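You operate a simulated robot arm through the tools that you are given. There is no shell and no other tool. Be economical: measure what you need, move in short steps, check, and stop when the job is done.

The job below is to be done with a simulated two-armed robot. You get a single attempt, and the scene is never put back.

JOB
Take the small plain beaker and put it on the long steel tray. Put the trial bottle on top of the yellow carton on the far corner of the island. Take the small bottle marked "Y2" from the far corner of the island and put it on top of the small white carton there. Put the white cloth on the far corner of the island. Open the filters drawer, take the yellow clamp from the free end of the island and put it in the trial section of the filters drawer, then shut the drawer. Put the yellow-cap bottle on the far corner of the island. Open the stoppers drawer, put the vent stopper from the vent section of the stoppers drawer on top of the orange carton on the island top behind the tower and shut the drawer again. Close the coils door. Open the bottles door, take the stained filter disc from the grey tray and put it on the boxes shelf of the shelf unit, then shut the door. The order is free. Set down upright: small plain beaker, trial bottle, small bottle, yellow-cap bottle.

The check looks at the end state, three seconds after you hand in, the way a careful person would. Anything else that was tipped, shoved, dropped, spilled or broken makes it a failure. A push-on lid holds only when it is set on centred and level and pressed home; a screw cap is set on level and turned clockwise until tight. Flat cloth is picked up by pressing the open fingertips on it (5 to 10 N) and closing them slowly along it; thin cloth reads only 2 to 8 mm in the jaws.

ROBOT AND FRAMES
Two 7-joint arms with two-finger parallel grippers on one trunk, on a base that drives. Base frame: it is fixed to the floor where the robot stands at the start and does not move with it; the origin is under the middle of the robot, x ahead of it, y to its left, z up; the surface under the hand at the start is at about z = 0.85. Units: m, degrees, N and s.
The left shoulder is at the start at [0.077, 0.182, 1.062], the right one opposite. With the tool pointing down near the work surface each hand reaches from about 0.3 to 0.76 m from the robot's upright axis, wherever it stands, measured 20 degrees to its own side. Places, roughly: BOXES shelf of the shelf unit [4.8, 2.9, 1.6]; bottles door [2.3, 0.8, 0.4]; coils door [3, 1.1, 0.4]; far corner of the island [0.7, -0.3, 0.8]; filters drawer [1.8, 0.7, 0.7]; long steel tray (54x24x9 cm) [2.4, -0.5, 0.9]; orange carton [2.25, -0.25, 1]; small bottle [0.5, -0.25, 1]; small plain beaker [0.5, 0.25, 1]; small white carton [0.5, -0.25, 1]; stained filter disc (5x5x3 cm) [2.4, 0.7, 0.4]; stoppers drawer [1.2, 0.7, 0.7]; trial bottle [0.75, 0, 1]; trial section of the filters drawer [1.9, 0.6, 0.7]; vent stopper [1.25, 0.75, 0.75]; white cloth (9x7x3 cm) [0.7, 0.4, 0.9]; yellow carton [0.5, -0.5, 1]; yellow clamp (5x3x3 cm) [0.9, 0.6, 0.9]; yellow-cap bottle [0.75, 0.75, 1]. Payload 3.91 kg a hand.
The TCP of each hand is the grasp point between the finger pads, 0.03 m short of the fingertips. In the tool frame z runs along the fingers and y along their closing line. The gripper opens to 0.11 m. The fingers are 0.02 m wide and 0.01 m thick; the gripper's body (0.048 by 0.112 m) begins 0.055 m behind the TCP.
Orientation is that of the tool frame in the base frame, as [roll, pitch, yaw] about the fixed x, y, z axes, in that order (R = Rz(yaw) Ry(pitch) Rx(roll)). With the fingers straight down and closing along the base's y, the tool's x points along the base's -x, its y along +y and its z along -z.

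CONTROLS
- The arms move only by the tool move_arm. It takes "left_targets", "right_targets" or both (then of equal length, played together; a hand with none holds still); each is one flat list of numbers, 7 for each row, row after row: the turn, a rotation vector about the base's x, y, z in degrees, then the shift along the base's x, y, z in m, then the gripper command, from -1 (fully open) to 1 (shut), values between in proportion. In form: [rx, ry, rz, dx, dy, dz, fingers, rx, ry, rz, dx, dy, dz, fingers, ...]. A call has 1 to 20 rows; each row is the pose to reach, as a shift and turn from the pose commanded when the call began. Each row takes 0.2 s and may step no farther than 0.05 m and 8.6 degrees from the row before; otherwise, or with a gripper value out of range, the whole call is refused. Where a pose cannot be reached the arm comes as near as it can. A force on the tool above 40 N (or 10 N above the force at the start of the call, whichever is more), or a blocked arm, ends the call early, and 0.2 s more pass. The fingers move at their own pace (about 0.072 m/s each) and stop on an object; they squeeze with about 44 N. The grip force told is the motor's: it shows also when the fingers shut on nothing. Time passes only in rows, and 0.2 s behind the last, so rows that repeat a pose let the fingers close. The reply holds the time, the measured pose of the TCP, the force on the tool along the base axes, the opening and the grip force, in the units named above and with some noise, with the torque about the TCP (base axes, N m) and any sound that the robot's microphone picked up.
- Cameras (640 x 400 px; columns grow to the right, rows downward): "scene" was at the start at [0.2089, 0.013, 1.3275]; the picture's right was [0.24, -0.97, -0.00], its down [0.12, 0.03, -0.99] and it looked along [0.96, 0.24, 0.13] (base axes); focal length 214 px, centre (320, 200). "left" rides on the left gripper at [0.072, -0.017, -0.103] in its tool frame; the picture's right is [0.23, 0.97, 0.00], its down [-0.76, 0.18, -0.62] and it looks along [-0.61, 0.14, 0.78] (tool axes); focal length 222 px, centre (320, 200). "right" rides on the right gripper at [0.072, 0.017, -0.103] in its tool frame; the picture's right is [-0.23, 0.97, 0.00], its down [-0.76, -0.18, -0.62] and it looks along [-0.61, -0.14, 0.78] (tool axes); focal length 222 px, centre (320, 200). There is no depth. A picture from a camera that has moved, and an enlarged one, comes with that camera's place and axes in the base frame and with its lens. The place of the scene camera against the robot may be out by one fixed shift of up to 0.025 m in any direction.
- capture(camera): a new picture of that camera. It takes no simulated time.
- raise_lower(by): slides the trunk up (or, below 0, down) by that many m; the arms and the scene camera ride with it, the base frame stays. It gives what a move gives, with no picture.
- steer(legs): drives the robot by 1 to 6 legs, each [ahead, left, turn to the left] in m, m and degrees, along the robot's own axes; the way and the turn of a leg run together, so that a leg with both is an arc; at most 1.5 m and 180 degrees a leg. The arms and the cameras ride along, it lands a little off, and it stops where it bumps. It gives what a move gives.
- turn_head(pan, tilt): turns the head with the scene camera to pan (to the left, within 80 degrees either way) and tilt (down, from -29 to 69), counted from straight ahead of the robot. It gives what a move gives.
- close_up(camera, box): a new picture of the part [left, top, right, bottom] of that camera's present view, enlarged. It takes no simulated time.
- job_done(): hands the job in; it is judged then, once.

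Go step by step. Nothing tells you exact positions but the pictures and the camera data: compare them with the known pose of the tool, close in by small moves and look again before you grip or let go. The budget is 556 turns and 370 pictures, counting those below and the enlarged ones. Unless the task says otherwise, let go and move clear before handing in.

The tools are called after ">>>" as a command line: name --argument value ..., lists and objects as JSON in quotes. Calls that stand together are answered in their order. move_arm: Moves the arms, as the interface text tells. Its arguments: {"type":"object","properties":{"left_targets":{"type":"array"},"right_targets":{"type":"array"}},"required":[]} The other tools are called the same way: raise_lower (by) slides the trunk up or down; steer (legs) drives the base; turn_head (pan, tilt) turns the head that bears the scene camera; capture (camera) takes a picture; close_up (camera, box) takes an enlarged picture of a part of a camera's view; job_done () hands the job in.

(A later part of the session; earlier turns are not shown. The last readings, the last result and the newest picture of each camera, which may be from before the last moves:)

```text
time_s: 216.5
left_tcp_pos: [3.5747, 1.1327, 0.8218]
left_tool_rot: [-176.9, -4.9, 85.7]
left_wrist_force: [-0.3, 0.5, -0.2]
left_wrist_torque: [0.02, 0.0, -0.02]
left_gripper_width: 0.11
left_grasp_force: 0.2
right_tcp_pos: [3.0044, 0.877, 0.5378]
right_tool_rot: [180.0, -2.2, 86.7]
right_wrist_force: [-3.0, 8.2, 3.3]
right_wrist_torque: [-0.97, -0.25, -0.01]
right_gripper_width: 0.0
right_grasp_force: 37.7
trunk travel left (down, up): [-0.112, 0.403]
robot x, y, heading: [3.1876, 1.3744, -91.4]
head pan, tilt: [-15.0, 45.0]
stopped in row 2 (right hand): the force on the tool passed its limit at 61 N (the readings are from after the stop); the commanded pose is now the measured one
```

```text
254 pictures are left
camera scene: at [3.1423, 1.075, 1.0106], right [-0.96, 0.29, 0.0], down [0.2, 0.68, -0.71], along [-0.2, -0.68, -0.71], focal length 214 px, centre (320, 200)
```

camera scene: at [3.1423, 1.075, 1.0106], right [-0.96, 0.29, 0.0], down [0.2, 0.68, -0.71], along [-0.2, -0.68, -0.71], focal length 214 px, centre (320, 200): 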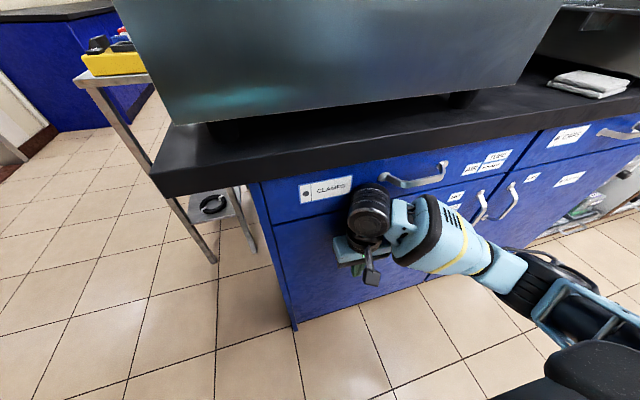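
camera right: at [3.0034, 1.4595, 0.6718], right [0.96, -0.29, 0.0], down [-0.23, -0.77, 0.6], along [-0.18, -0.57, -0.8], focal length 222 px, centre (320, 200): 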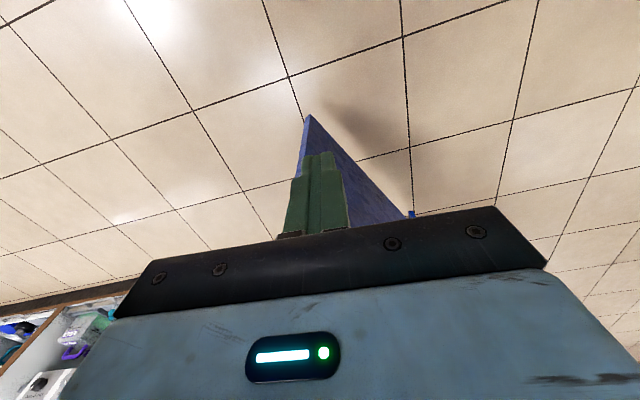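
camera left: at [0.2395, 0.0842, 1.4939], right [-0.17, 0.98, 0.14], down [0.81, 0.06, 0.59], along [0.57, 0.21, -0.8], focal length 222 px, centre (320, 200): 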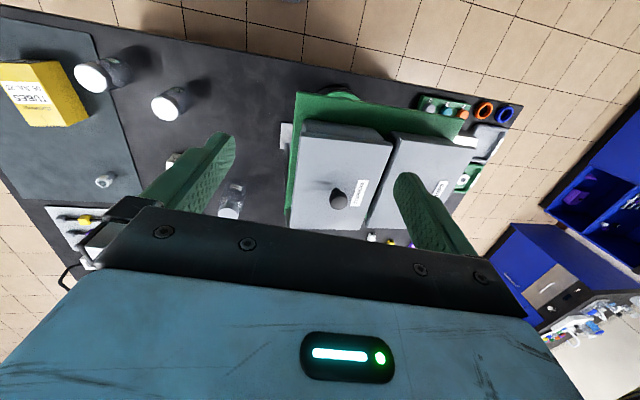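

Solid contact: the coils door is shut. Back away and verify.

>>> steer --legs '[[-0.4, 0, 0]]'

>>> turn_head --pan -30 --tilt 25

>>> capture --camera "scene"

```text
time_s: 219.0
left_tcp_pos: [3.5883, 1.54, 0.8221]
left_tool_rot: [-176.8, -4.9, 85.6]
left_wrist_force: [0.4, 0.5, -0.3]
left_wrist_torque: [-0.03, 0.01, -0.02]
left_gripper_width: 0.1104
left_grasp_force: 0.0
right_tcp_pos: [3.0165, 1.2843, 0.5379]
right_tool_rot: [179.8, -2.0, 86.4]
right_wrist_force: [0.5, 0.6, 0.5]
right_wrist_torque: [0.0, -0.01, 0.0]
right_gripper_width: 0.0001
right_grasp_force: 37.7
trunk travel left (down, up): [-0.112, 0.403]
robot x, y, heading: [3.2008, 1.7807, -92.1]
head pan, tilt: [-15.0, 45.0]
```

```text
time_s: 219.8
left_tcp_pos: [3.588, 1.5387, 0.8224]
left_tool_rot: [-176.8, -5.0, 85.5]
left_wrist_force: [0.5, 0.3, 0.2]
left_wrist_torque: [-0.01, 0.01, 0.0]
left_gripper_width: 0.11
left_grasp_force: 0.0
right_tcp_pos: [3.0157, 1.2841, 0.5362]
right_tool_rot: [179.9, -2.1, 86.5]
right_wrist_force: [0.2, -0.4, -0.5]
right_wrist_torque: [0.02, 0.02, 0.02]
right_gripper_width: 0.0001
right_grasp_force: 37.6
trunk travel left (down, up): [-0.112, 0.403]
robot x, y, heading: [3.1996, 1.7807, -91.8]
head pan, tilt: [-30.0, 25.0]
```

```text
253 pictures are left
camera scene: at [3.1296, 1.4812, 1.0411], right [-0.85, 0.53, 0.0], down [0.22, 0.36, -0.91], along [-0.48, -0.77, -0.42], focal length 214 px, centre (320, 200)
```

scene: 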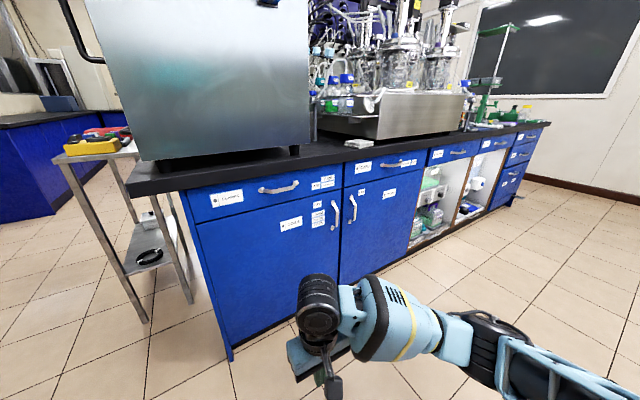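

Coils door is flush. Now zoom on the other labels.

>>> close_up --camera "scene" --box '[180, 140, 440, 300]'

>>> close_up --camera "scene" --box '[400, 100, 580, 250]'

```text
2.46 times, centred on (310, 220) of scene
camera zoom: at [3.1296, 1.4812, 1.0411], right [-0.85, 0.53, 0.0], down [0.22, 0.36, -0.91], along [-0.48, -0.77, -0.42], focal length 528 px, centre (345, 151)
```

zoom: 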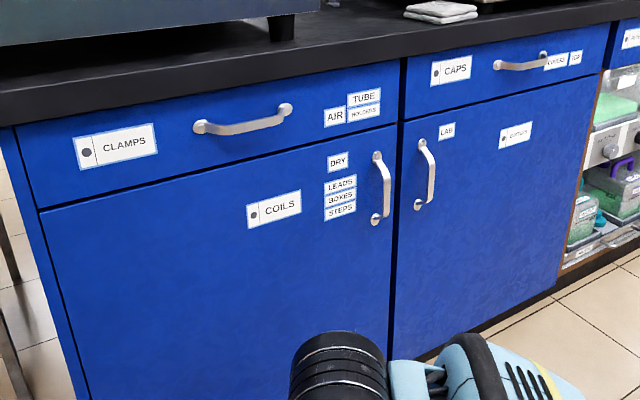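

```text
2.67 times, centred on (490, 175) of scene
camera zoom: at [3.1296, 1.4812, 1.0411], right [-0.85, 0.53, 0.0], down [0.22, 0.36, -0.91], along [-0.48, -0.77, -0.42], focal length 572 px, centre (-133, 267)
```

zoom: 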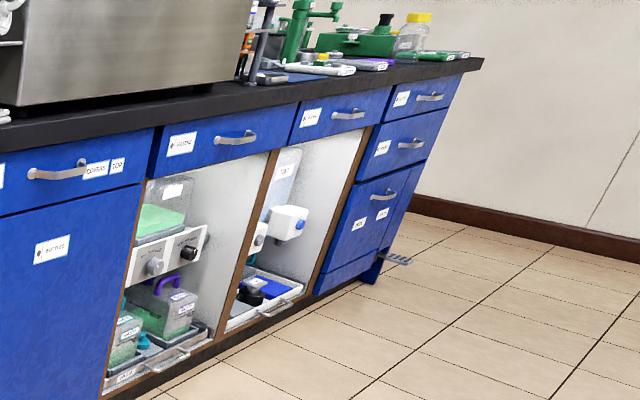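

Drawers/doors are readable: CLAMPS, COILS, CAPS, BOTTLES (handle about (2.61, 0.89, 0.64), hinge at x≈2.12). I'll turn the right tool to point forward, jaws closing across the vertical handle.

>>> move_arm --right_targets '[-8, 0, 0, 0, 0.0, 0.01, 0, -16, 0, 0, 0, 0, 0.02, -0.4, -24, 0, 0, 0, 0, 0.03, -0.4, -32, 0, 0, 0, 0, 0.04, -0.4, -40, 0, 0, 0, 0, 0.05, -0.4, -48, 0, 0, 0, 0, 0.06, -0.4, -56, 0, 0, 0, 0, 0.07, -0.4, -64, 0, 0, 0, 0, 0.08, -0.4, -72, 0, 0, 0, 0, 0.09, -0.4, -80, 0, 0, 0, 0, 0.1, -0.4, -88, 0, 0, 0, 0, 0.1, -0.4, -90, 0, 0, 0, 0, 0.1, -0.4]'

>>> capture --camera "scene"

```text
time_s: 222.4
left_tcp_pos: [3.5878, 1.5396, 0.8215]
left_tool_rot: [-176.8, -5.0, 85.5]
left_wrist_force: [0.5, -1.0, 0.9]
left_wrist_torque: [0.01, -0.01, 0.0]
left_gripper_width: 0.1099
left_grasp_force: 0.0
right_tcp_pos: [3.0153, 1.2833, 0.6366]
right_tool_rot: [120.9, 86.0, 30.9]
right_wrist_force: [0.1, 0.0, -0.7]
right_wrist_torque: [0.0, 0.0, 0.02]
right_gripper_width: 0.077
right_grasp_force: 0.1
trunk travel left (down, up): [-0.112, 0.403]
robot x, y, heading: [3.1982, 1.7811, -91.7]
head pan, tilt: [-30.0, 25.0]
```

```text
250 pictures are left
camera scene: at [3.1295, 1.4812, 1.0412], right [-0.85, 0.53, 0.0], down [0.22, 0.36, -0.91], along [-0.48, -0.77, -0.42], focal length 214 px, centre (320, 200)
```

scene: 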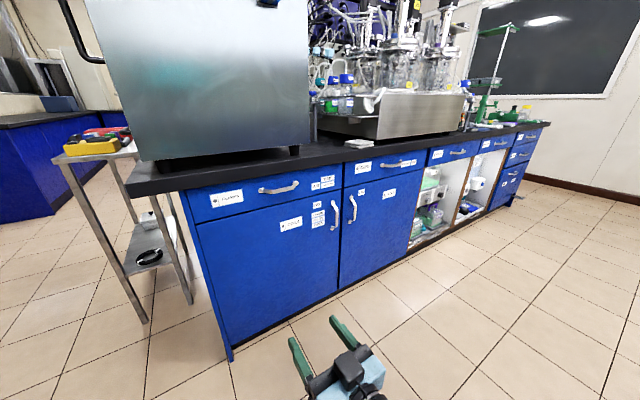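

>>> steer --legs '[[0.13, -0.36, 0]]'

>>> capture --camera "scene"

>>> capture --camera "right"

```text
time_s: 226.2
left_tcp_pos: [3.2201, 1.4195, 0.8223]
left_tool_rot: [-176.8, -5.1, 85.2]
left_wrist_force: [-1.4, 0.1, 0.1]
left_wrist_torque: [0.03, 0.0, -0.01]
left_gripper_width: 0.1098
left_grasp_force: 0.0
right_tcp_pos: [2.6462, 1.1685, 0.6364]
right_tool_rot: [121.6, 86.0, 31.4]
right_wrist_force: [-0.7, 1.1, 0.0]
right_wrist_torque: [0.01, 0.01, 0.0]
right_gripper_width: 0.0769
right_grasp_force: 0.0
trunk travel left (down, up): [-0.112, 0.403]
robot x, y, heading: [2.8332, 1.6667, -92.4]
head pan, tilt: [-30.0, 25.0]
```

```text
249 pictures are left
camera scene: at [2.7612, 1.3649, 1.0412], right [-0.85, 0.53, 0.0], down [0.23, 0.36, -0.91], along [-0.48, -0.77, -0.42], focal length 214 px, centre (320, 200)
```

scene: 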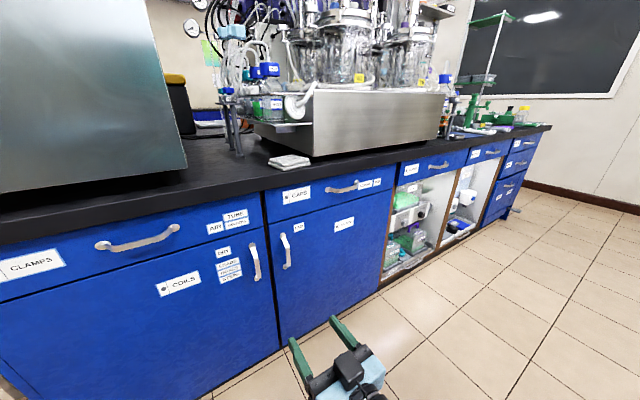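

```text
248 pictures are left
camera right: at [2.6678, 1.2736, 0.5702], right [0.96, -0.01, 0.29], down [-0.22, 0.6, 0.77], along [-0.18, -0.8, 0.57], focal length 222 px, centre (320, 200)
```

right: 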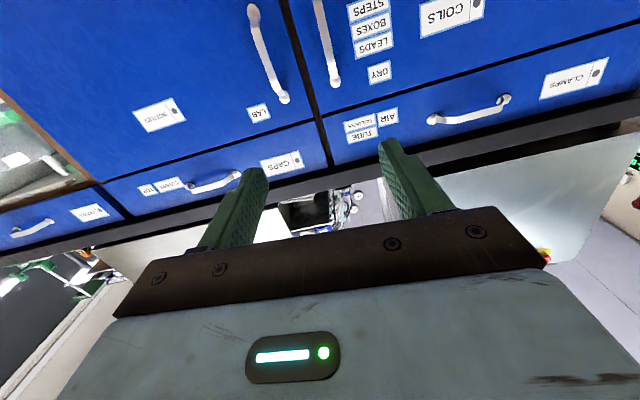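

The handle is at x≈2.586, z≈0.6. I'll bring the open jaws toward it.

>>> move_arm --right_targets '[0, 0, 0, -0.03, -0.03, -0.01, -0.4, 0, 0, 0, -0.06, -0.06, -0.02, -0.4, 0, 0, 0, -0.06, -0.1, -0.025, -0.4, 0, 0, 0, -0.06, -0.14, -0.025, -0.4, 0, 0, 0, -0.06, -0.14, -0.025, -0.4]'

>>> capture --camera "scene"

>>> capture --camera "right"

```text
time_s: 227.4
left_tcp_pos: [3.2196, 1.4202, 0.823]
left_tool_rot: [-176.8, -5.0, 85.2]
left_wrist_force: [0.0, 0.3, 0.9]
left_wrist_torque: [0.03, 0.01, -0.03]
left_gripper_width: 0.1102
left_grasp_force: 0.1
right_tcp_pos: [2.587, 1.0288, 0.613]
right_tool_rot: [121.6, 86.1, 31.2]
right_wrist_force: [-0.7, 0.0, 0.2]
right_wrist_torque: [-0.03, -0.01, -0.03]
right_gripper_width: 0.0768
right_grasp_force: 0.0
trunk travel left (down, up): [-0.112, 0.403]
robot x, y, heading: [2.8315, 1.6627, -92.2]
head pan, tilt: [-30.0, 25.0]
```

```text
247 pictures are left
camera scene: at [2.7612, 1.365, 1.0412], right [-0.85, 0.53, 0.0], down [0.23, 0.36, -0.91], along [-0.48, -0.77, -0.42], focal length 214 px, centre (320, 200)
```

scene: 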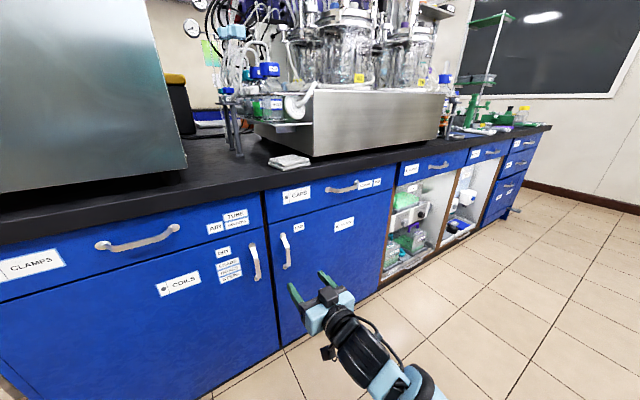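

```text
246 pictures are left
camera right: at [2.6088, 1.1355, 0.5467], right [0.96, -0.01, 0.29], down [-0.22, 0.6, 0.77], along [-0.18, -0.8, 0.57], focal length 222 px, centre (320, 200)
```

right: 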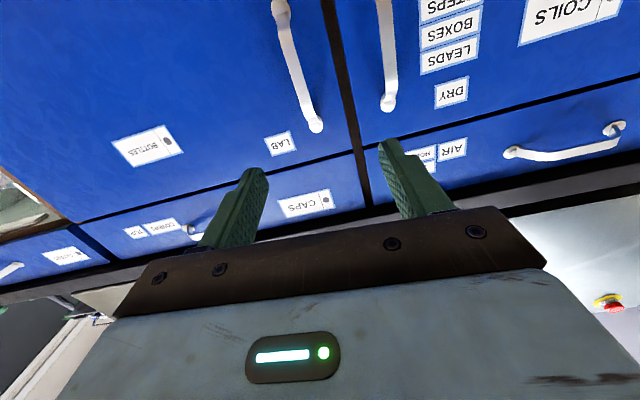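

The handle bar is deeper than I assumed (y≈0.82). Approach further and look again.

>>> move_arm --right_targets '[0, 0, 0, -0.01, -0.04, -0.02, -0.4, 0, 0, 0, -0.018, -0.08, -0.04, -0.4, 0, 0, 0, -0.018, -0.12, -0.04, -0.4, 0, 0, 0, -0.018, -0.12, -0.04, -0.4]'

>>> capture --camera "right"

>>> close_up --camera "scene" --box '[240, 190, 400, 320]'

```text
time_s: 228.4
left_tcp_pos: [3.2191, 1.4198, 0.8216]
left_tool_rot: [-176.8, -5.1, 85.3]
left_wrist_force: [0.5, 0.0, 0.6]
left_wrist_torque: [-0.02, -0.01, 0.0]
left_gripper_width: 0.11
left_grasp_force: 0.1
right_tcp_pos: [2.5688, 0.9104, 0.5715]
right_tool_rot: [121.4, 85.9, 31.1]
right_wrist_force: [-0.3, -1.4, 0.2]
right_wrist_torque: [0.0, 0.0, 0.03]
right_gripper_width: 0.0768
right_grasp_force: 0.0
trunk travel left (down, up): [-0.112, 0.403]
robot x, y, heading: [2.8358, 1.6638, -92.3]
head pan, tilt: [-30.0, 25.0]
```

```text
245 pictures are left
camera right: at [2.5893, 1.0159, 0.505], right [0.96, -0.01, 0.29], down [-0.22, 0.6, 0.77], along [-0.18, -0.8, 0.57], focal length 222 px, centre (320, 200)
```

right: 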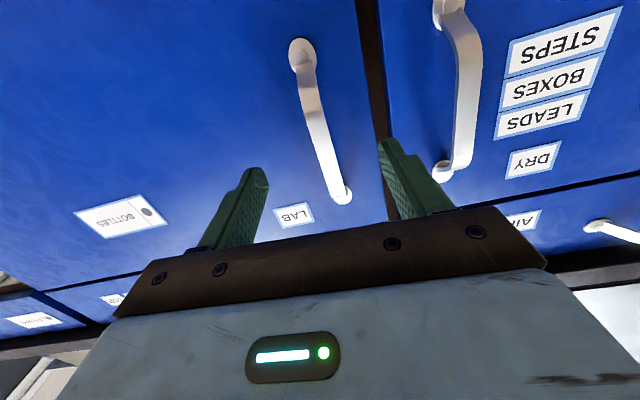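

```text
3.08 times, centred on (320, 255) of scene
camera zoom: at [2.7612, 1.365, 1.0412], right [-0.85, 0.53, 0.0], down [0.23, 0.36, -0.91], along [-0.48, -0.77, -0.42], focal length 660 px, centre (320, 31)
```

zoom: 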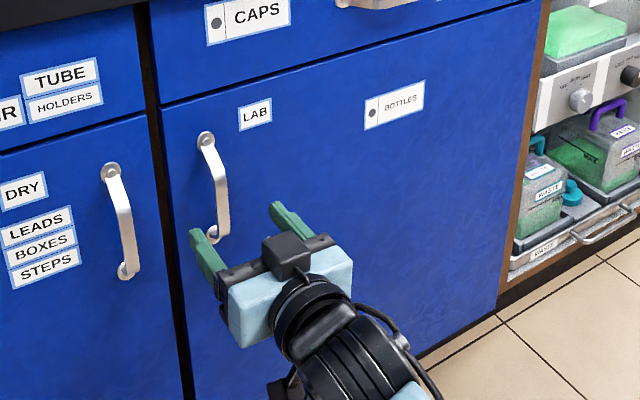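

Well aligned. Advance and close on the handle.

>>> move_arm --right_targets '[0, 0, 0, 0.002, -0.03, 0.0, -0.4, 0, 0, 0, 0.002, -0.06, 0.0, -0.4, 0, 0, 0, 0.002, -0.078, 0.0, -0.4, 0, 0, 0, 0.002, -0.078, 0, 0.2, 0, 0, 0, 0.002, -0.078, 0, 1, 0, 0, 0, 0.002, -0.078, 0, 1, 0, 0, 0, 0.002, -0.078, 0, 1]'

>>> capture --camera "right"

```text
time_s: 229.0
left_tcp_pos: [3.219, 1.4196, 0.8225]
left_tool_rot: [-177.0, -4.9, 85.0]
left_wrist_force: [-0.2, -0.4, 0.1]
left_wrist_torque: [0.05, 0.01, 0.0]
left_gripper_width: 0.1097
left_grasp_force: 0.1
right_tcp_pos: [2.5709, 0.8578, 0.5705]
right_tool_rot: [112.5, 86.1, 22.5]
right_wrist_force: [0.5, 28.9, 6.5]
right_wrist_torque: [-0.54, -0.15, 1.17]
right_gripper_width: 0.0776
right_grasp_force: 0.9
trunk travel left (down, up): [-0.112, 0.403]
robot x, y, heading: [2.835, 1.665, -92.5]
head pan, tilt: [-30.0, 25.0]
stopped in row 3 (right hand): the force on the tool passed its limit at 136 N (the readings are from after the stop); the commanded pose is now the measured one
```

```text
243 pictures are left
camera right: at [2.5918, 0.9627, 0.5032], right [0.96, -0.01, 0.29], down [-0.22, 0.6, 0.76], along [-0.18, -0.8, 0.58], focal length 222 px, centre (320, 200)
```

right: 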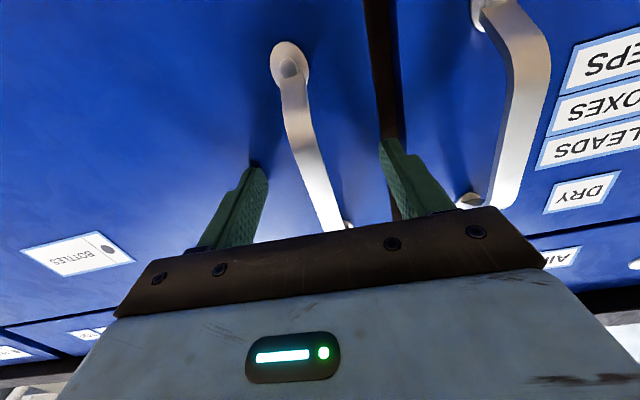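

The tips touch the door face (y≈0.83). Ease back 5 mm and close.

>>> move_arm --right_targets '[0, 0, 0, 0.0, 0.006, 0.0, -0.4, 0, 0, 0, 0, 0.006, 0.0, 0, 0, 0, 0, 0, 0.006, 0.0, 0.5, 0, 0, 0, 0, 0.006, 0, 1, 0, 0, 0, 0, 0.006, 0, 1, 0, 0, 0, 0, 0.006, 0, 1]'

>>> capture --camera "right"

```text
time_s: 230.4
left_tcp_pos: [3.2201, 1.4192, 0.8214]
left_tool_rot: [-176.8, -5.0, 85.1]
left_wrist_force: [-0.3, 0.2, -0.6]
left_wrist_torque: [0.0, 0.02, 0.03]
left_gripper_width: 0.1103
left_grasp_force: 0.0
right_tcp_pos: [2.5698, 0.8622, 0.5685]
right_tool_rot: [119.7, 86.1, 29.6]
right_wrist_force: [4.6, 0.2, -0.7]
right_wrist_torque: [0.02, 0.96, 0.04]
right_gripper_width: 0.0105
right_grasp_force: 45.1
trunk travel left (down, up): [-0.112, 0.403]
robot x, y, heading: [2.8296, 1.6631, -92.3]
head pan, tilt: [-30.0, 25.0]
```

```text
242 pictures are left
camera right: at [2.5922, 0.9676, 0.5011], right [0.96, -0.01, 0.28], down [-0.22, 0.6, 0.77], along [-0.18, -0.8, 0.57], focal length 222 px, centre (320, 200)
```

right: 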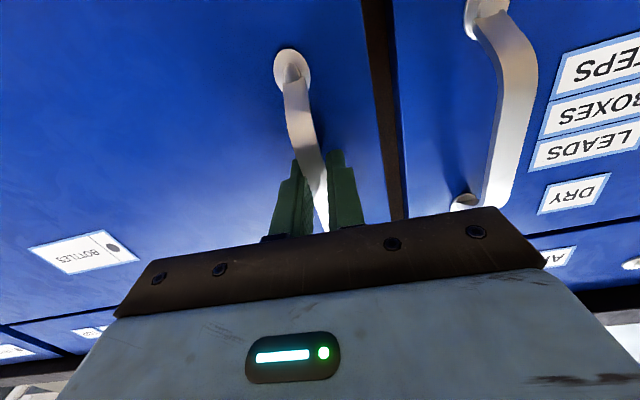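

Handle gripped. Now pull the door open along its arc (hinge about (2.08, 0.83)).

>>> move_arm --right_targets '[0, 0, 4, -0.003, 0.034, 0, 1, 0, 0, 8, -0.009, 0.068, 0, 1, 0, 0, 12, -0.017, 0.101, 0, 1, 0, 0, 16, -0.027, 0.134, 0, 1, 0, 0, 20, -0.04, 0.166, 0, 1, 0, 0, 24, -0.055, 0.197, 0, 1, 0, 0, 28, -0.071, 0.2265, 0, 1]'

>>> capture --camera "scene"

```text
time_s: 232.0
left_tcp_pos: [3.2191, 1.4191, 0.8226]
left_tool_rot: [-176.8, -5.0, 84.9]
left_wrist_force: [-0.2, 0.0, 0.8]
left_wrist_torque: [-0.02, 0.0, -0.02]
left_gripper_width: 0.11
left_grasp_force: 0.2
right_tcp_pos: [2.4981, 1.0906, 0.5679]
right_tool_rot: [119.1, 86.1, 56.9]
right_wrist_force: [6.7, 5.2, -2.5]
right_wrist_torque: [0.0, 1.12, -0.1]
right_gripper_width: 0.0107
right_grasp_force: 45.1
trunk travel left (down, up): [-0.112, 0.403]
robot x, y, heading: [2.8314, 1.6631, -92.7]
head pan, tilt: [-30.0, 25.0]
```

```text
241 pictures are left
camera scene: at [2.7607, 1.3656, 1.0413], right [-0.84, 0.54, 0.0], down [0.23, 0.36, -0.91], along [-0.49, -0.77, -0.42], focal length 214 px, centre (320, 200)
```

scene: 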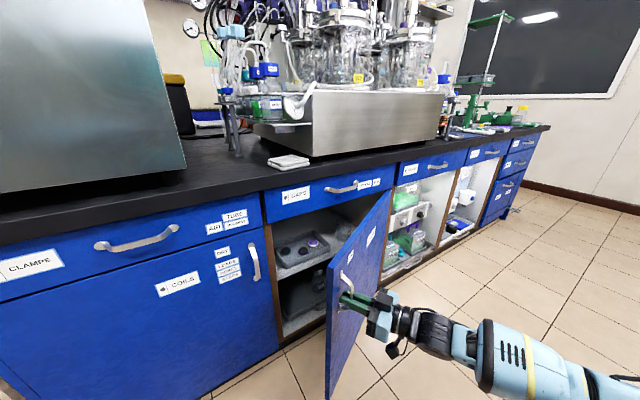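

The door swings well. Continue the arc a bit further.

>>> move_arm --right_targets '[0, 0, 4, -0.019, 0.0286, 0, 1, 0, 0, 8, -0.04, 0.0558, 0, 1, 0, 0, 12, -0.0625, 0.0815, 0, 1, 0, 0, 16, -0.087, 0.1054, 0, 1, 0, 0, 20, -0.113, 0.1277, 0, 1, 0, 0, 24, -0.1406, 0.1481, 0, 1]'

>>> capture --camera "scene"

```text
time_s: 233.4
left_tcp_pos: [3.2195, 1.421, 0.8213]
left_tool_rot: [-176.8, -4.9, 85.0]
left_wrist_force: [-0.2, 0.0, -0.8]
left_wrist_torque: [0.01, 0.0, -0.01]
left_gripper_width: 0.1103
left_grasp_force: 0.2
right_tcp_pos: [2.3605, 1.2384, 0.5683]
right_tool_rot: [117.7, 86.0, 79.8]
right_wrist_force: [14.3, 20.0, -6.2]
right_wrist_torque: [-0.96, 0.27, 0.05]
right_gripper_width: 0.0105
right_grasp_force: 45.2
trunk travel left (down, up): [-0.112, 0.403]
robot x, y, heading: [2.8277, 1.6637, -92.6]
head pan, tilt: [-30.0, 25.0]
```

```text
240 pictures are left
camera scene: at [2.7611, 1.3665, 1.0415], right [-0.84, 0.54, 0.0], down [0.23, 0.36, -0.91], along [-0.49, -0.77, -0.42], focal length 214 px, centre (320, 200)
```

scene: 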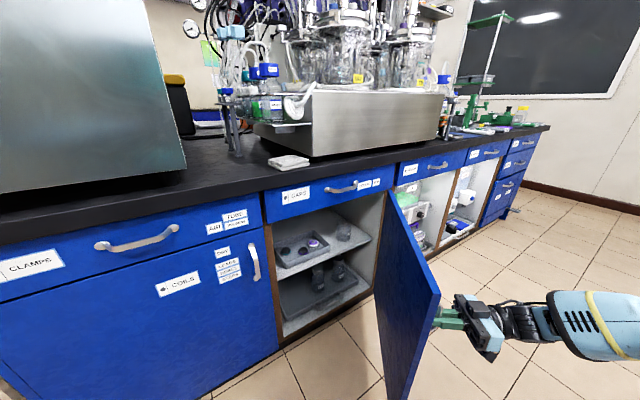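

Open enough to look inside. I'll zoom into the cabinet.

>>> close_up --camera "scene" --box '[265, 200, 385, 330]'

```text
3.08 times, centred on (325, 265) of scene
camera zoom: at [2.7611, 1.3665, 1.0415], right [-0.84, 0.54, 0.0], down [0.23, 0.36, -0.91], along [-0.49, -0.77, -0.42], focal length 660 px, centre (305, 0)
```

zoom: 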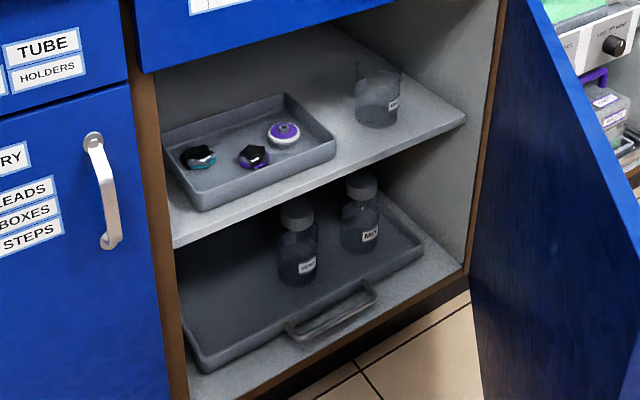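

>>> close_up --camera "scene" --box '[293, 215, 333, 245]'

```text
13.33 times, centred on (313, 230) of scene
camera zoom: at [2.7611, 1.3665, 1.0415], right [-0.84, 0.54, 0.0], down [0.23, 0.36, -0.91], along [-0.49, -0.77, -0.42], focal length 2860 px, centre (413, -200)
```

zoom: 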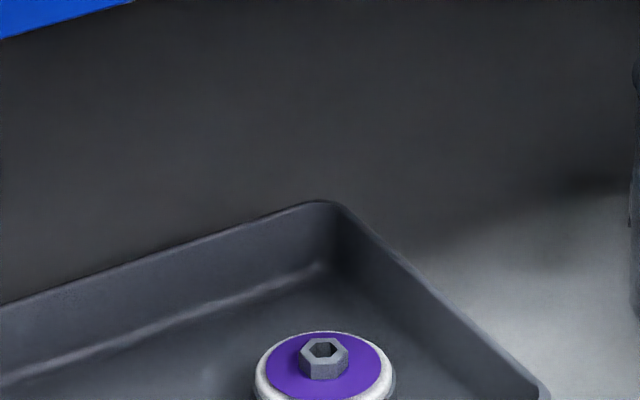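

>>> close_up --camera "scene" --box '[278, 230, 328, 265]'

```text
11.43 times, centred on (303, 248) of scene
camera zoom: at [2.7611, 1.3665, 1.0415], right [-0.84, 0.54, 0.0], down [0.23, 0.36, -0.91], along [-0.49, -0.77, -0.42], focal length 2451 px, centre (514, -343)
```

zoom: 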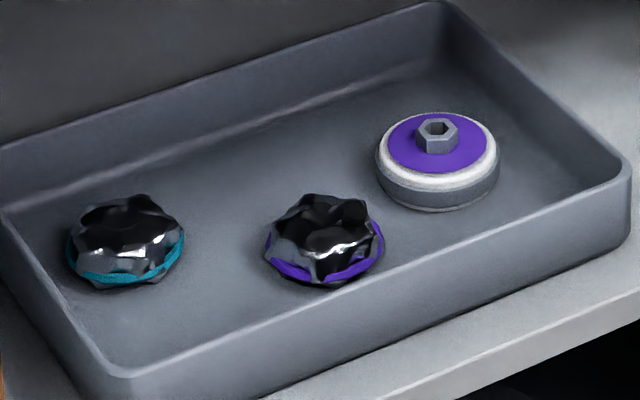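

The stained disc (white with purple face) is at about (2.39, 0.73, 0.50), next to a black knob. The door should open wider: release the handle, retreat and lift the hand over the door.

>>> move_arm --right_targets '[0, 0, 0, 0, 0, 0, 0, 0, 0, 0, 0, 0, 0, -0.4, 0, 0, 0, -0.03, 0.024, 0, -0.4, 0, 0, 0, -0.06, 0.048, 0, -0.4, 0, 0, 0, -0.09, 0.07, 0, -0.4, 0, 0, 0, -0.09, 0.07, 0.04, 0, 0, 0, 0, -0.09, 0.07, 0.08, 1, 0, 0, 0, -0.09, 0.07, 0.12, 1, 0, 0, 0, -0.09, 0.07, 0.16, 1, 0, 0, 0, -0.09, 0.07, 0.2, 1, 0, 0, 0, -0.09, 0.07, 0.24, 1, 0, 0, 0, -0.09, 0.07, 0.27, 1]'

>>> capture --camera "scene"

```text
time_s: 236.0
left_tcp_pos: [3.2196, 1.4195, 0.8229]
left_tool_rot: [-176.8, -5.1, 85.1]
left_wrist_force: [-0.3, 0.1, 1.2]
left_wrist_torque: [0.01, -0.03, 0.0]
left_gripper_width: 0.1098
left_grasp_force: 0.1
right_tcp_pos: [2.267, 1.307, 0.8391]
right_tool_rot: [118.4, 86.0, 80.2]
right_wrist_force: [-0.6, -0.3, 0.2]
right_wrist_torque: [0.0, -0.01, -0.01]
right_gripper_width: 0.0
right_grasp_force: 37.7
trunk travel left (down, up): [-0.112, 0.403]
robot x, y, heading: [2.8318, 1.664, -92.4]
head pan, tilt: [-30.0, 25.0]
```

```text
236 pictures are left
camera scene: at [2.7608, 1.3654, 1.0412], right [-0.84, 0.54, 0.0], down [0.23, 0.36, -0.91], along [-0.48, -0.77, -0.42], focal length 214 px, centre (320, 200)
```

scene: 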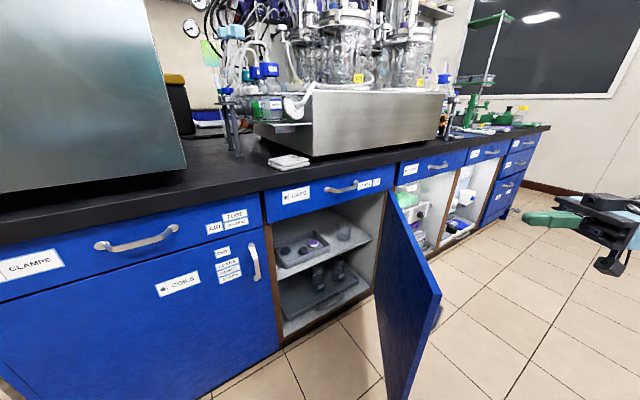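

>>> move_arm --right_targets '[0, 0, -8, 0.03, 0.01, 0, 1, 0, 0, -16, 0.06, 0.02, 0, 1, 0, 0, -24, 0.09, 0.02, 0, 1, 0, 0, -32, 0.12, 0.02, 0, 1, 0, 0, -40, 0.15, 0.02, 0, 1, 0, 0, -48, 0.18, 0.01, 0, 1, 0, 0, -56, 0.21, 0.0, 0, 1, 0, 0, -64, 0.24, 0, 0, 1, 0, 0, -72, 0.27, 0, 0, 1, 0, 0, -80, 0.29, 0, 0, 1, 0, 0, -88, 0.31, 0, 0, 1, 0, 0, -95, 0.33, 0, 0, 1]'

>>> capture --camera "scene"

```text
time_s: 238.8
left_tcp_pos: [3.2181, 1.4184, 0.8227]
left_tool_rot: [-176.7, -5.0, 85.0]
left_wrist_force: [-1.0, -0.2, 0.2]
left_wrist_torque: [0.01, -0.03, 0.01]
left_gripper_width: 0.1096
left_grasp_force: 0.0
right_tcp_pos: [2.4082, 1.2158, 0.7128]
right_tool_rot: [150.3, 57.6, -24.4]
right_wrist_force: [-0.4, 1.2, -0.5]
right_wrist_torque: [-0.01, -0.02, 0.04]
right_gripper_width: 0.0003
right_grasp_force: 37.7
right hand out of reach, approached as far as the arm can: row 5, 6, 7, 8, 9, 10, 11, 12
trunk travel left (down, up): [-0.112, 0.403]
robot x, y, heading: [2.8335, 1.6617, -92.6]
head pan, tilt: [-30.0, 25.0]
stopped in row 12 (right hand): the arm was blocked; the commanded pose is now the measured one
```

```text
235 pictures are left
camera scene: at [2.7603, 1.3654, 1.0412], right [-0.84, 0.54, 0.0], down [0.23, 0.36, -0.91], along [-0.48, -0.77, -0.42], focal length 214 px, centre (320, 200)
```

scene: 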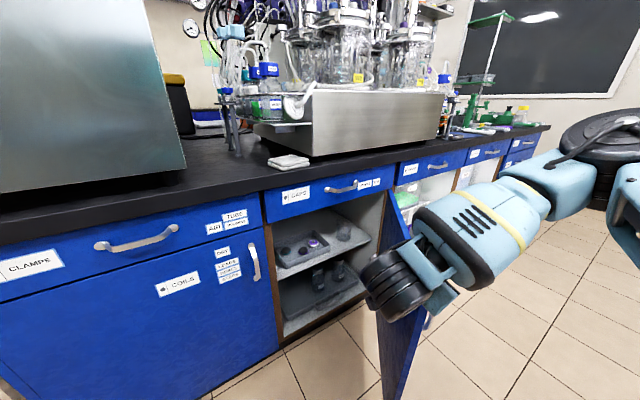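

The arm got tangled near the door. I'll back the robot off and return the tool to vertical, then push the inner face with the fingers as before.

>>> steer --legs '[[-0.3, 0, 0]]'

>>> capture --camera "scene"

```text
time_s: 240.8
left_tcp_pos: [3.2322, 1.7165, 0.8227]
left_tool_rot: [-176.8, -5.1, 85.3]
left_wrist_force: [-0.1, -0.2, 0.1]
left_wrist_torque: [-0.03, -0.04, 0.0]
left_gripper_width: 0.1101
left_grasp_force: 0.0
right_tcp_pos: [2.4231, 1.5104, 0.7131]
right_tool_rot: [150.3, 57.6, -24.3]
right_wrist_force: [0.2, -0.8, -0.7]
right_wrist_torque: [-0.01, -0.03, 0.02]
right_gripper_width: 0.0001
right_grasp_force: 37.7
trunk travel left (down, up): [-0.112, 0.403]
robot x, y, heading: [2.842, 1.962, -92.2]
head pan, tilt: [-30.0, 25.0]
```

```text
234 pictures are left
camera scene: at [2.7735, 1.6613, 1.0413], right [-0.85, 0.53, 0.0], down [0.22, 0.36, -0.91], along [-0.48, -0.77, -0.42], focal length 214 px, centre (320, 200)
```

scene: 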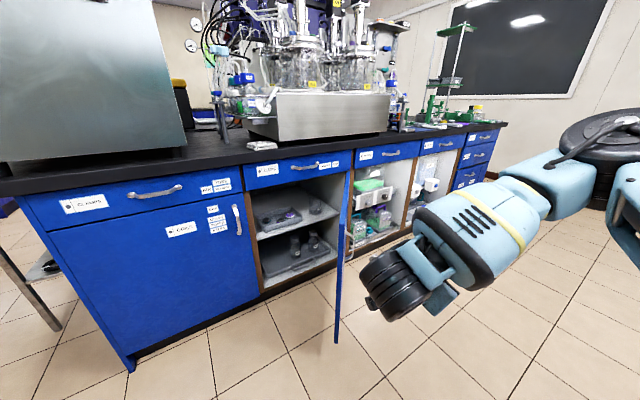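

>>> move_arm --right_targets '[1.3, -7.7, 0, 0.012, 0, 0.01, 1, 2.6, -15.3, 0, 0.025, 0, 0.02, 1, 3.9, -23, 0, 0.037, 0, 0.03, 1, 5.2, -30.6, 0, 0.05, 0, 0.04, 1, 6.5, -38.3, 0, 0.062, 0, 0.05, 1, 7.8, -46, 0, 0.075, 0, 0.06, 1, 9.1, -53.6, 0, 0.087, 0, 0.07, 1, 10.4, -61.3, 0, 0.1, 0, 0.08, 1]'

```text
time_s: 242.6
left_tcp_pos: [3.2314, 1.7165, 0.8215]
left_tool_rot: [-176.8, -5.0, 85.3]
left_wrist_force: [1.3, 0.1, 0.5]
left_wrist_torque: [-0.02, 0.04, 0.01]
left_gripper_width: 0.11
left_grasp_force: 0.1
right_tcp_pos: [2.5212, 1.5097, 0.7931]
right_tool_rot: [179.7, 0.0, -7.7]
right_wrist_force: [-0.3, -0.5, 0.1]
right_wrist_torque: [0.0, 0.0, 0.0]
right_gripper_width: 0.0
right_grasp_force: 37.3
trunk travel left (down, up): [-0.112, 0.403]
robot x, y, heading: [2.8456, 1.958, -91.9]
head pan, tilt: [-30.0, 25.0]
```

>>> move_arm --right_targets '[0, 0, 8, 0, 0, 0, 1, 0, 0, 16, 0, 0, 0, 1, 0, 0, 24, 0, 0, 0, 1, 0, 0, 32, 0, 0, 0, 1, 0, 0, 40, 0, 0, 0, 1, 0, 0, 48, 0, 0, 0, 1, 0, 0, 56, 0, 0, 0, 1, 0, 0, 64, 0, 0, 0, 1, 0, 0, 72, 0, 0, 0, 1, 0, 0, 80, 0, 0, 0, 1, 0, 0, 88, 0, 0, 0, 1, 0, 0, 94, 0, 0, 0, 1]'

>>> steer --legs '[[0.36, 0, 0]]'

>>> capture --camera "scene"

```text
time_s: 245.2
left_tcp_pos: [3.2326, 1.716, 0.8221]
left_tool_rot: [-176.8, -5.0, 85.3]
left_wrist_force: [-1.1, 0.0, -0.5]
left_wrist_torque: [0.0, 0.0, 0.03]
left_gripper_width: 0.1101
left_grasp_force: 0.1
right_tcp_pos: [2.523, 1.5101, 0.7926]
right_tool_rot: [179.7, -0.1, 86.4]
right_wrist_force: [-0.7, 0.2, -0.8]
right_wrist_torque: [0.0, 0.02, -0.03]
right_gripper_width: 0.0
right_grasp_force: 37.6
trunk travel left (down, up): [-0.112, 0.403]
robot x, y, heading: [2.842, 1.962, -92.3]
head pan, tilt: [-30.0, 25.0]
```

```text
time_s: 247.6
left_tcp_pos: [3.2166, 1.3479, 0.8214]
left_tool_rot: [-176.8, -5.1, 85.1]
left_wrist_force: [-0.5, 0.7, -0.6]
left_wrist_torque: [-0.01, 0.01, 0.01]
left_gripper_width: 0.1098
left_grasp_force: 0.0
right_tcp_pos: [2.5065, 1.1447, 0.792]
right_tool_rot: [179.7, 0.0, 85.9]
right_wrist_force: [0.2, 0.5, 0.4]
right_wrist_torque: [-0.01, 0.02, 0.01]
right_gripper_width: 0.0
right_grasp_force: 37.4
trunk travel left (down, up): [-0.112, 0.403]
robot x, y, heading: [2.8254, 1.5952, -92.5]
head pan, tilt: [-30.0, 25.0]
```

```text
233 pictures are left
camera scene: at [2.7577, 1.2939, 1.0411], right [-0.84, 0.54, 0.0], down [0.23, 0.36, -0.91], along [-0.49, -0.77, -0.42], focal length 214 px, centre (320, 200)
```

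scene: 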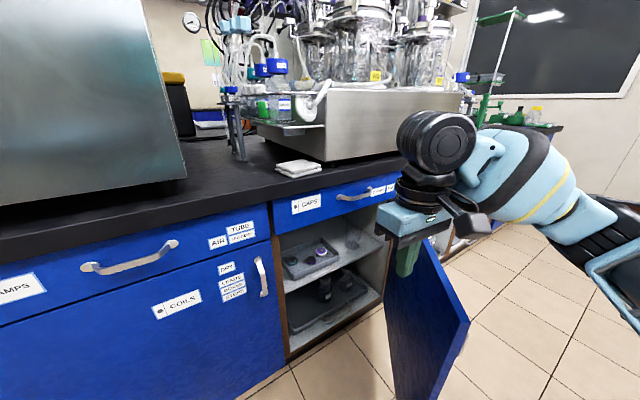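

>>> move_arm --right_targets '[0, 0, 0, 0, 0, -0.045, 1, 0, 0, 0, 0, 0, -0.09, 1, 0, 0, 0, 0, 0, -0.135, 1, 0, 0, 0, 0, 0, -0.18, 1, 0, 0, 0, 0, 0, -0.215, 1]'

>>> steer --legs '[[0.02, -0.2, 0]]'

>>> capture --camera "scene"

```text
time_s: 248.8
left_tcp_pos: [3.2153, 1.3475, 0.8211]
left_tool_rot: [-176.8, -4.9, 84.9]
left_wrist_force: [-0.2, -0.1, 0.3]
left_wrist_torque: [0.01, 0.03, 0.0]
left_gripper_width: 0.11
left_grasp_force: 0.1
right_tcp_pos: [2.5076, 1.1452, 0.5767]
right_tool_rot: [179.7, 0.0, 86.1]
right_wrist_force: [-0.4, 0.4, 0.2]
right_wrist_torque: [-0.02, -0.01, -0.02]
right_gripper_width: 0.0002
right_grasp_force: 37.9
trunk travel left (down, up): [-0.112, 0.403]
robot x, y, heading: [2.8316, 1.5905, -92.3]
head pan, tilt: [-30.0, 25.0]
```

```text
time_s: 251.1
left_tcp_pos: [3.0167, 1.3358, 0.8215]
left_tool_rot: [-176.8, -5.0, 85.0]
left_wrist_force: [0.3, -1.1, -0.4]
left_wrist_torque: [0.0, -0.03, -0.01]
left_gripper_width: 0.1099
left_grasp_force: 0.1
right_tcp_pos: [2.307, 1.1338, 0.5776]
right_tool_rot: [179.7, 0.0, 85.9]
right_wrist_force: [0.1, -0.2, -0.8]
right_wrist_torque: [-0.01, 0.02, 0.04]
right_gripper_width: 0.0
right_grasp_force: 37.3
trunk travel left (down, up): [-0.112, 0.403]
robot x, y, heading: [2.6281, 1.5799, -92.4]
head pan, tilt: [-30.0, 25.0]
```

```text
232 pictures are left
camera scene: at [2.5581, 1.2825, 1.0412], right [-0.84, 0.54, 0.0], down [0.23, 0.36, -0.91], along [-0.49, -0.76, -0.42], focal length 214 px, centre (320, 200)
```

scene: 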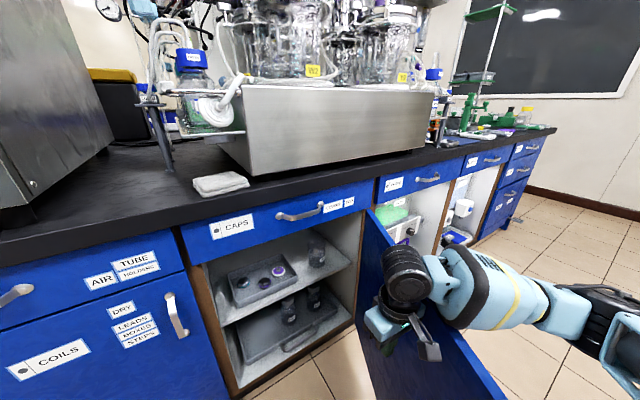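

The door follows. Push further.

>>> steer --legs '[[0, -0.24, 0]]'

>>> capture --camera "scene"

```text
time_s: 253.6
left_tcp_pos: [2.7978, 1.344, 0.8229]
left_tool_rot: [-176.9, -4.9, 84.9]
left_wrist_force: [0.5, -0.3, -0.2]
left_wrist_torque: [-0.02, -0.02, -0.01]
left_gripper_width: 0.11
left_grasp_force: 0.1
right_tcp_pos: [2.0955, 1.1458, 0.5777]
right_tool_rot: [178.8, 0.1, 86.9]
right_wrist_force: [2.8, 2.3, 1.0]
right_wrist_torque: [-0.11, 0.31, -0.02]
right_gripper_width: 0.0
right_grasp_force: 37.5
trunk travel left (down, up): [-0.112, 0.403]
robot x, y, heading: [2.4121, 1.5914, -92.4]
head pan, tilt: [-30.0, 25.0]
stopped in leg 1: the force on the tool passed its limit at 51 N (the readings are from after the stop); the commanded pose is now the measured one
```

```text
231 pictures are left
camera scene: at [2.34, 1.2921, 1.0412], right [-0.84, 0.54, 0.0], down [0.23, 0.36, -0.91], along [-0.49, -0.77, -0.42], focal length 214 px, centre (320, 200)
```

scene: 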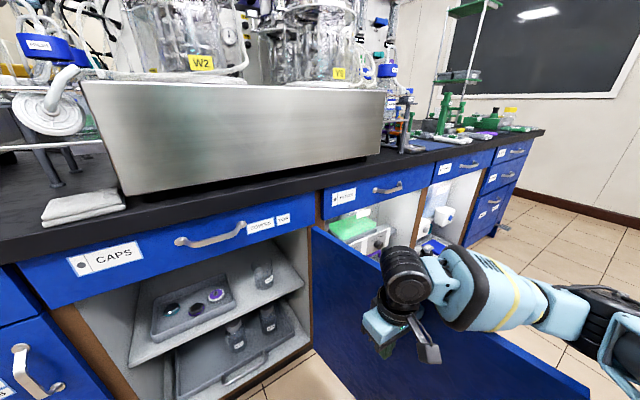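

The door is fully open. I'll raise the right hand out of the way, and use the left hand for the disc.

>>> move_arm --right_targets '[0, 0, 0, 0.03, 0.01, 0.0, 1, 0, 0, 0, 0.05, 0.03, 0.04, 1, 0, 0, 0, 0.05, 0.06, 0.07, 1, 0, 0, 0, 0.05, 0.08, 0.11, 1, 0, 0, 0, 0.05, 0.1, 0.15, 1, 0, 0, 0, 0.05, 0.12, 0.19, 1, 0, 0, 0, 0.05, 0.14, 0.23, 1, 0, 0, 0, 0.05, 0.14, 0.27, 1, 0, 0, 0, 0.05, 0.14, 0.31, 1]'

>>> turn_head --pan 0 --tilt 35

>>> capture --camera "scene"

>>> capture --camera "left"

```text
time_s: 255.6
left_tcp_pos: [2.7992, 1.3452, 0.8227]
left_tool_rot: [-176.8, -4.9, 85.0]
left_wrist_force: [0.0, 0.3, 0.5]
left_wrist_torque: [-0.02, -0.03, -0.01]
left_gripper_width: 0.1101
left_grasp_force: 0.1
right_tcp_pos: [2.1464, 1.286, 0.8896]
right_tool_rot: [178.9, 0.1, 86.9]
right_wrist_force: [-0.6, -0.1, -0.3]
right_wrist_torque: [0.04, 0.01, 0.03]
right_gripper_width: 0.0
right_grasp_force: 37.9
right hand out of reach, approached as far as the arm can: row 4, 5, 6, 7
trunk travel left (down, up): [-0.112, 0.403]
robot x, y, heading: [2.4143, 1.5883, -92.3]
head pan, tilt: [-30.0, 25.0]
```

```text
time_s: 256.6
left_tcp_pos: [2.7986, 1.345, 0.8223]
left_tool_rot: [-176.7, -4.9, 85.0]
left_wrist_force: [-0.2, 0.9, 0.3]
left_wrist_torque: [-0.02, 0.0, 0.0]
left_gripper_width: 0.11
left_grasp_force: 0.0
right_tcp_pos: [2.1463, 1.2872, 0.8877]
right_tool_rot: [178.9, 0.1, 86.9]
right_wrist_force: [0.0, -0.2, 0.6]
right_wrist_torque: [0.01, -0.01, 0.01]
right_gripper_width: 0.0
right_grasp_force: 37.5
trunk travel left (down, up): [-0.112, 0.403]
robot x, y, heading: [2.4095, 1.5891, -92.3]
head pan, tilt: [0.0, 35.0]
```

```text
230 pictures are left
camera scene: at [2.3853, 1.2818, 1.0254], right [-1.0, 0.04, 0.0], down [0.02, 0.57, -0.82], along [-0.04, -0.82, -0.57], focal length 214 px, centre (320, 200)
```

scene: 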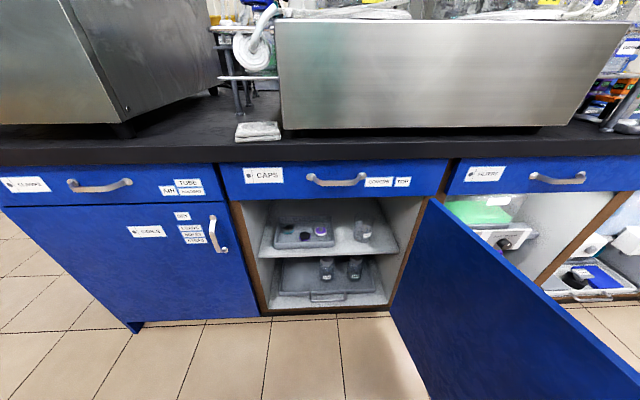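

```text
229 pictures are left
camera left: at [2.7938, 1.4094, 0.9318], right [0.99, 0.14, -0.03], down [0.14, -0.83, 0.54], along [0.05, -0.54, -0.84], focal length 222 px, centre (320, 200)
```

left: 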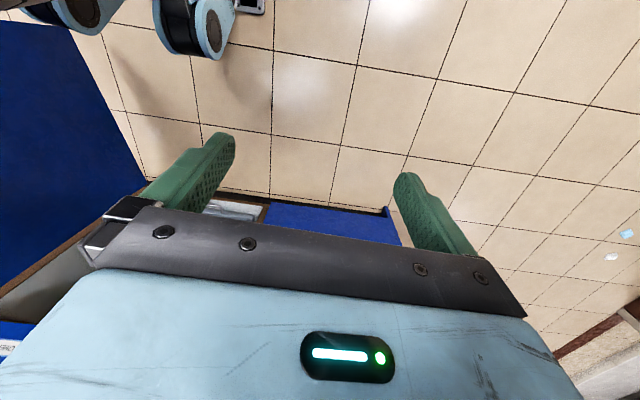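

>>> close_up --camera "scene" --box '[250, 190, 410, 320]'

```text
3.08 times, centred on (330, 255) of scene
camera zoom: at [2.3853, 1.2818, 1.0254], right [-1.0, 0.04, 0.0], down [0.02, 0.57, -0.82], along [-0.04, -0.82, -0.57], focal length 660 px, centre (289, 31)
```

zoom: 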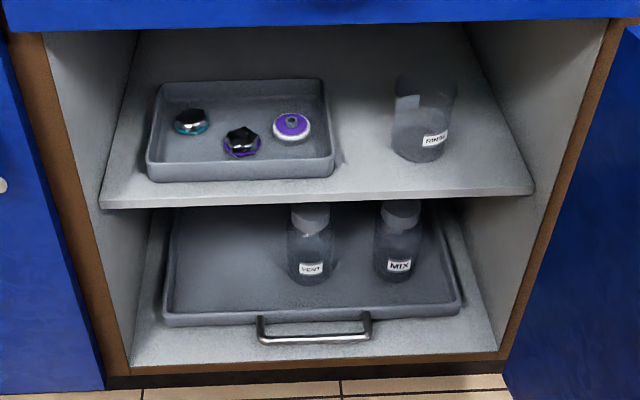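

I'll use the right hand after all: robot at x≈2.57, tool pointing forward and about 38° down, gripping the hex nut on the disc from above (the tray wall and knob leave no room at the sides).

>>> steer --legs '[[0, 0.17, 0], [0.17, 0, 2]]'

>>> move_arm --right_targets '[-8, 0, 0, 0.01, 0.0, -0.02, 0.5, -16, 0, 0, 0.02, 0.0, -0.04, 0.3, -24, 0, 0, 0.03, 0.0, -0.06, 0.2, -32, 0, 0, 0.04, 0.0, -0.08, 0.2, -40, 0, 0, 0.05, 0.0, -0.1, 0.2, -48, 0, 0, 0.06, 0, -0.12, 0.2, -52, 0, 0, 0.06, 0, -0.15, 0.2, -52, 0, 0, 0.06, 0, -0.18, 0.2]'

>>> capture --camera "right"

>>> capture --camera "scene"

```text
time_s: 259.7
left_tcp_pos: [2.9693, 1.1831, 0.8223]
left_tool_rot: [-176.8, -5.0, 86.8]
left_wrist_force: [1.5, -0.4, -0.5]
left_wrist_torque: [0.05, -0.04, -0.02]
left_gripper_width: 0.1102
left_grasp_force: 0.0
right_tcp_pos: [2.3198, 1.1049, 0.8891]
right_tool_rot: [178.9, 0.1, 88.8]
right_wrist_force: [0.3, 1.2, 0.7]
right_wrist_torque: [0.02, 0.05, -0.01]
right_gripper_width: 0.0001
right_grasp_force: 37.8
trunk travel left (down, up): [-0.112, 0.403]
robot x, y, heading: [2.5763, 1.4178, -90.6]
head pan, tilt: [0.0, 35.0]
```

```text
time_s: 261.1
left_tcp_pos: [2.9704, 1.1837, 0.8222]
left_tool_rot: [-176.8, -4.9, 86.8]
left_wrist_force: [0.4, -0.3, 0.8]
left_wrist_torque: [-0.02, 0.0, 0.01]
left_gripper_width: 0.1101
left_grasp_force: 0.0
right_tcp_pos: [2.3804, 0.9835, 0.9176]
right_tool_rot: [161.7, 44.5, 59.2]
right_wrist_force: [-0.1, -0.4, 0.6]
right_wrist_torque: [0.01, -0.02, 0.01]
right_gripper_width: 0.0442
right_grasp_force: 0.1
right hand out of reach, approached as far as the arm can: row 2, 3, 4, 5, 6, 7
trunk travel left (down, up): [-0.112, 0.403]
robot x, y, heading: [2.5799, 1.4163, -90.5]
head pan, tilt: [0.0, 35.0]
stopped in row 7 (right hand): the arm was blocked; the commanded pose is now the measured one
```

```text
227 pictures are left
camera right: at [2.4295, 1.0992, 0.9412], right [0.82, -0.43, 0.38], down [-0.4, 0.04, 0.92], along [-0.41, -0.9, -0.14], focal length 222 px, centre (320, 200)
```

right: 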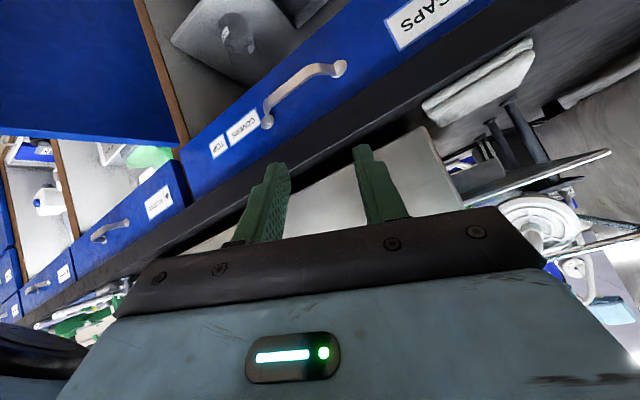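

```text
226 pictures are left
camera scene: at [2.5773, 1.1105, 1.0241], right [-0.98, -0.2, 0.0], down [-0.12, 0.57, -0.81], along [0.16, -0.79, -0.59], focal length 214 px, centre (320, 200)
```

scene: 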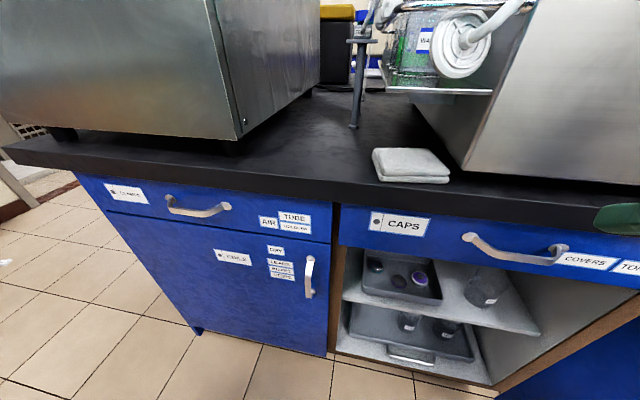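

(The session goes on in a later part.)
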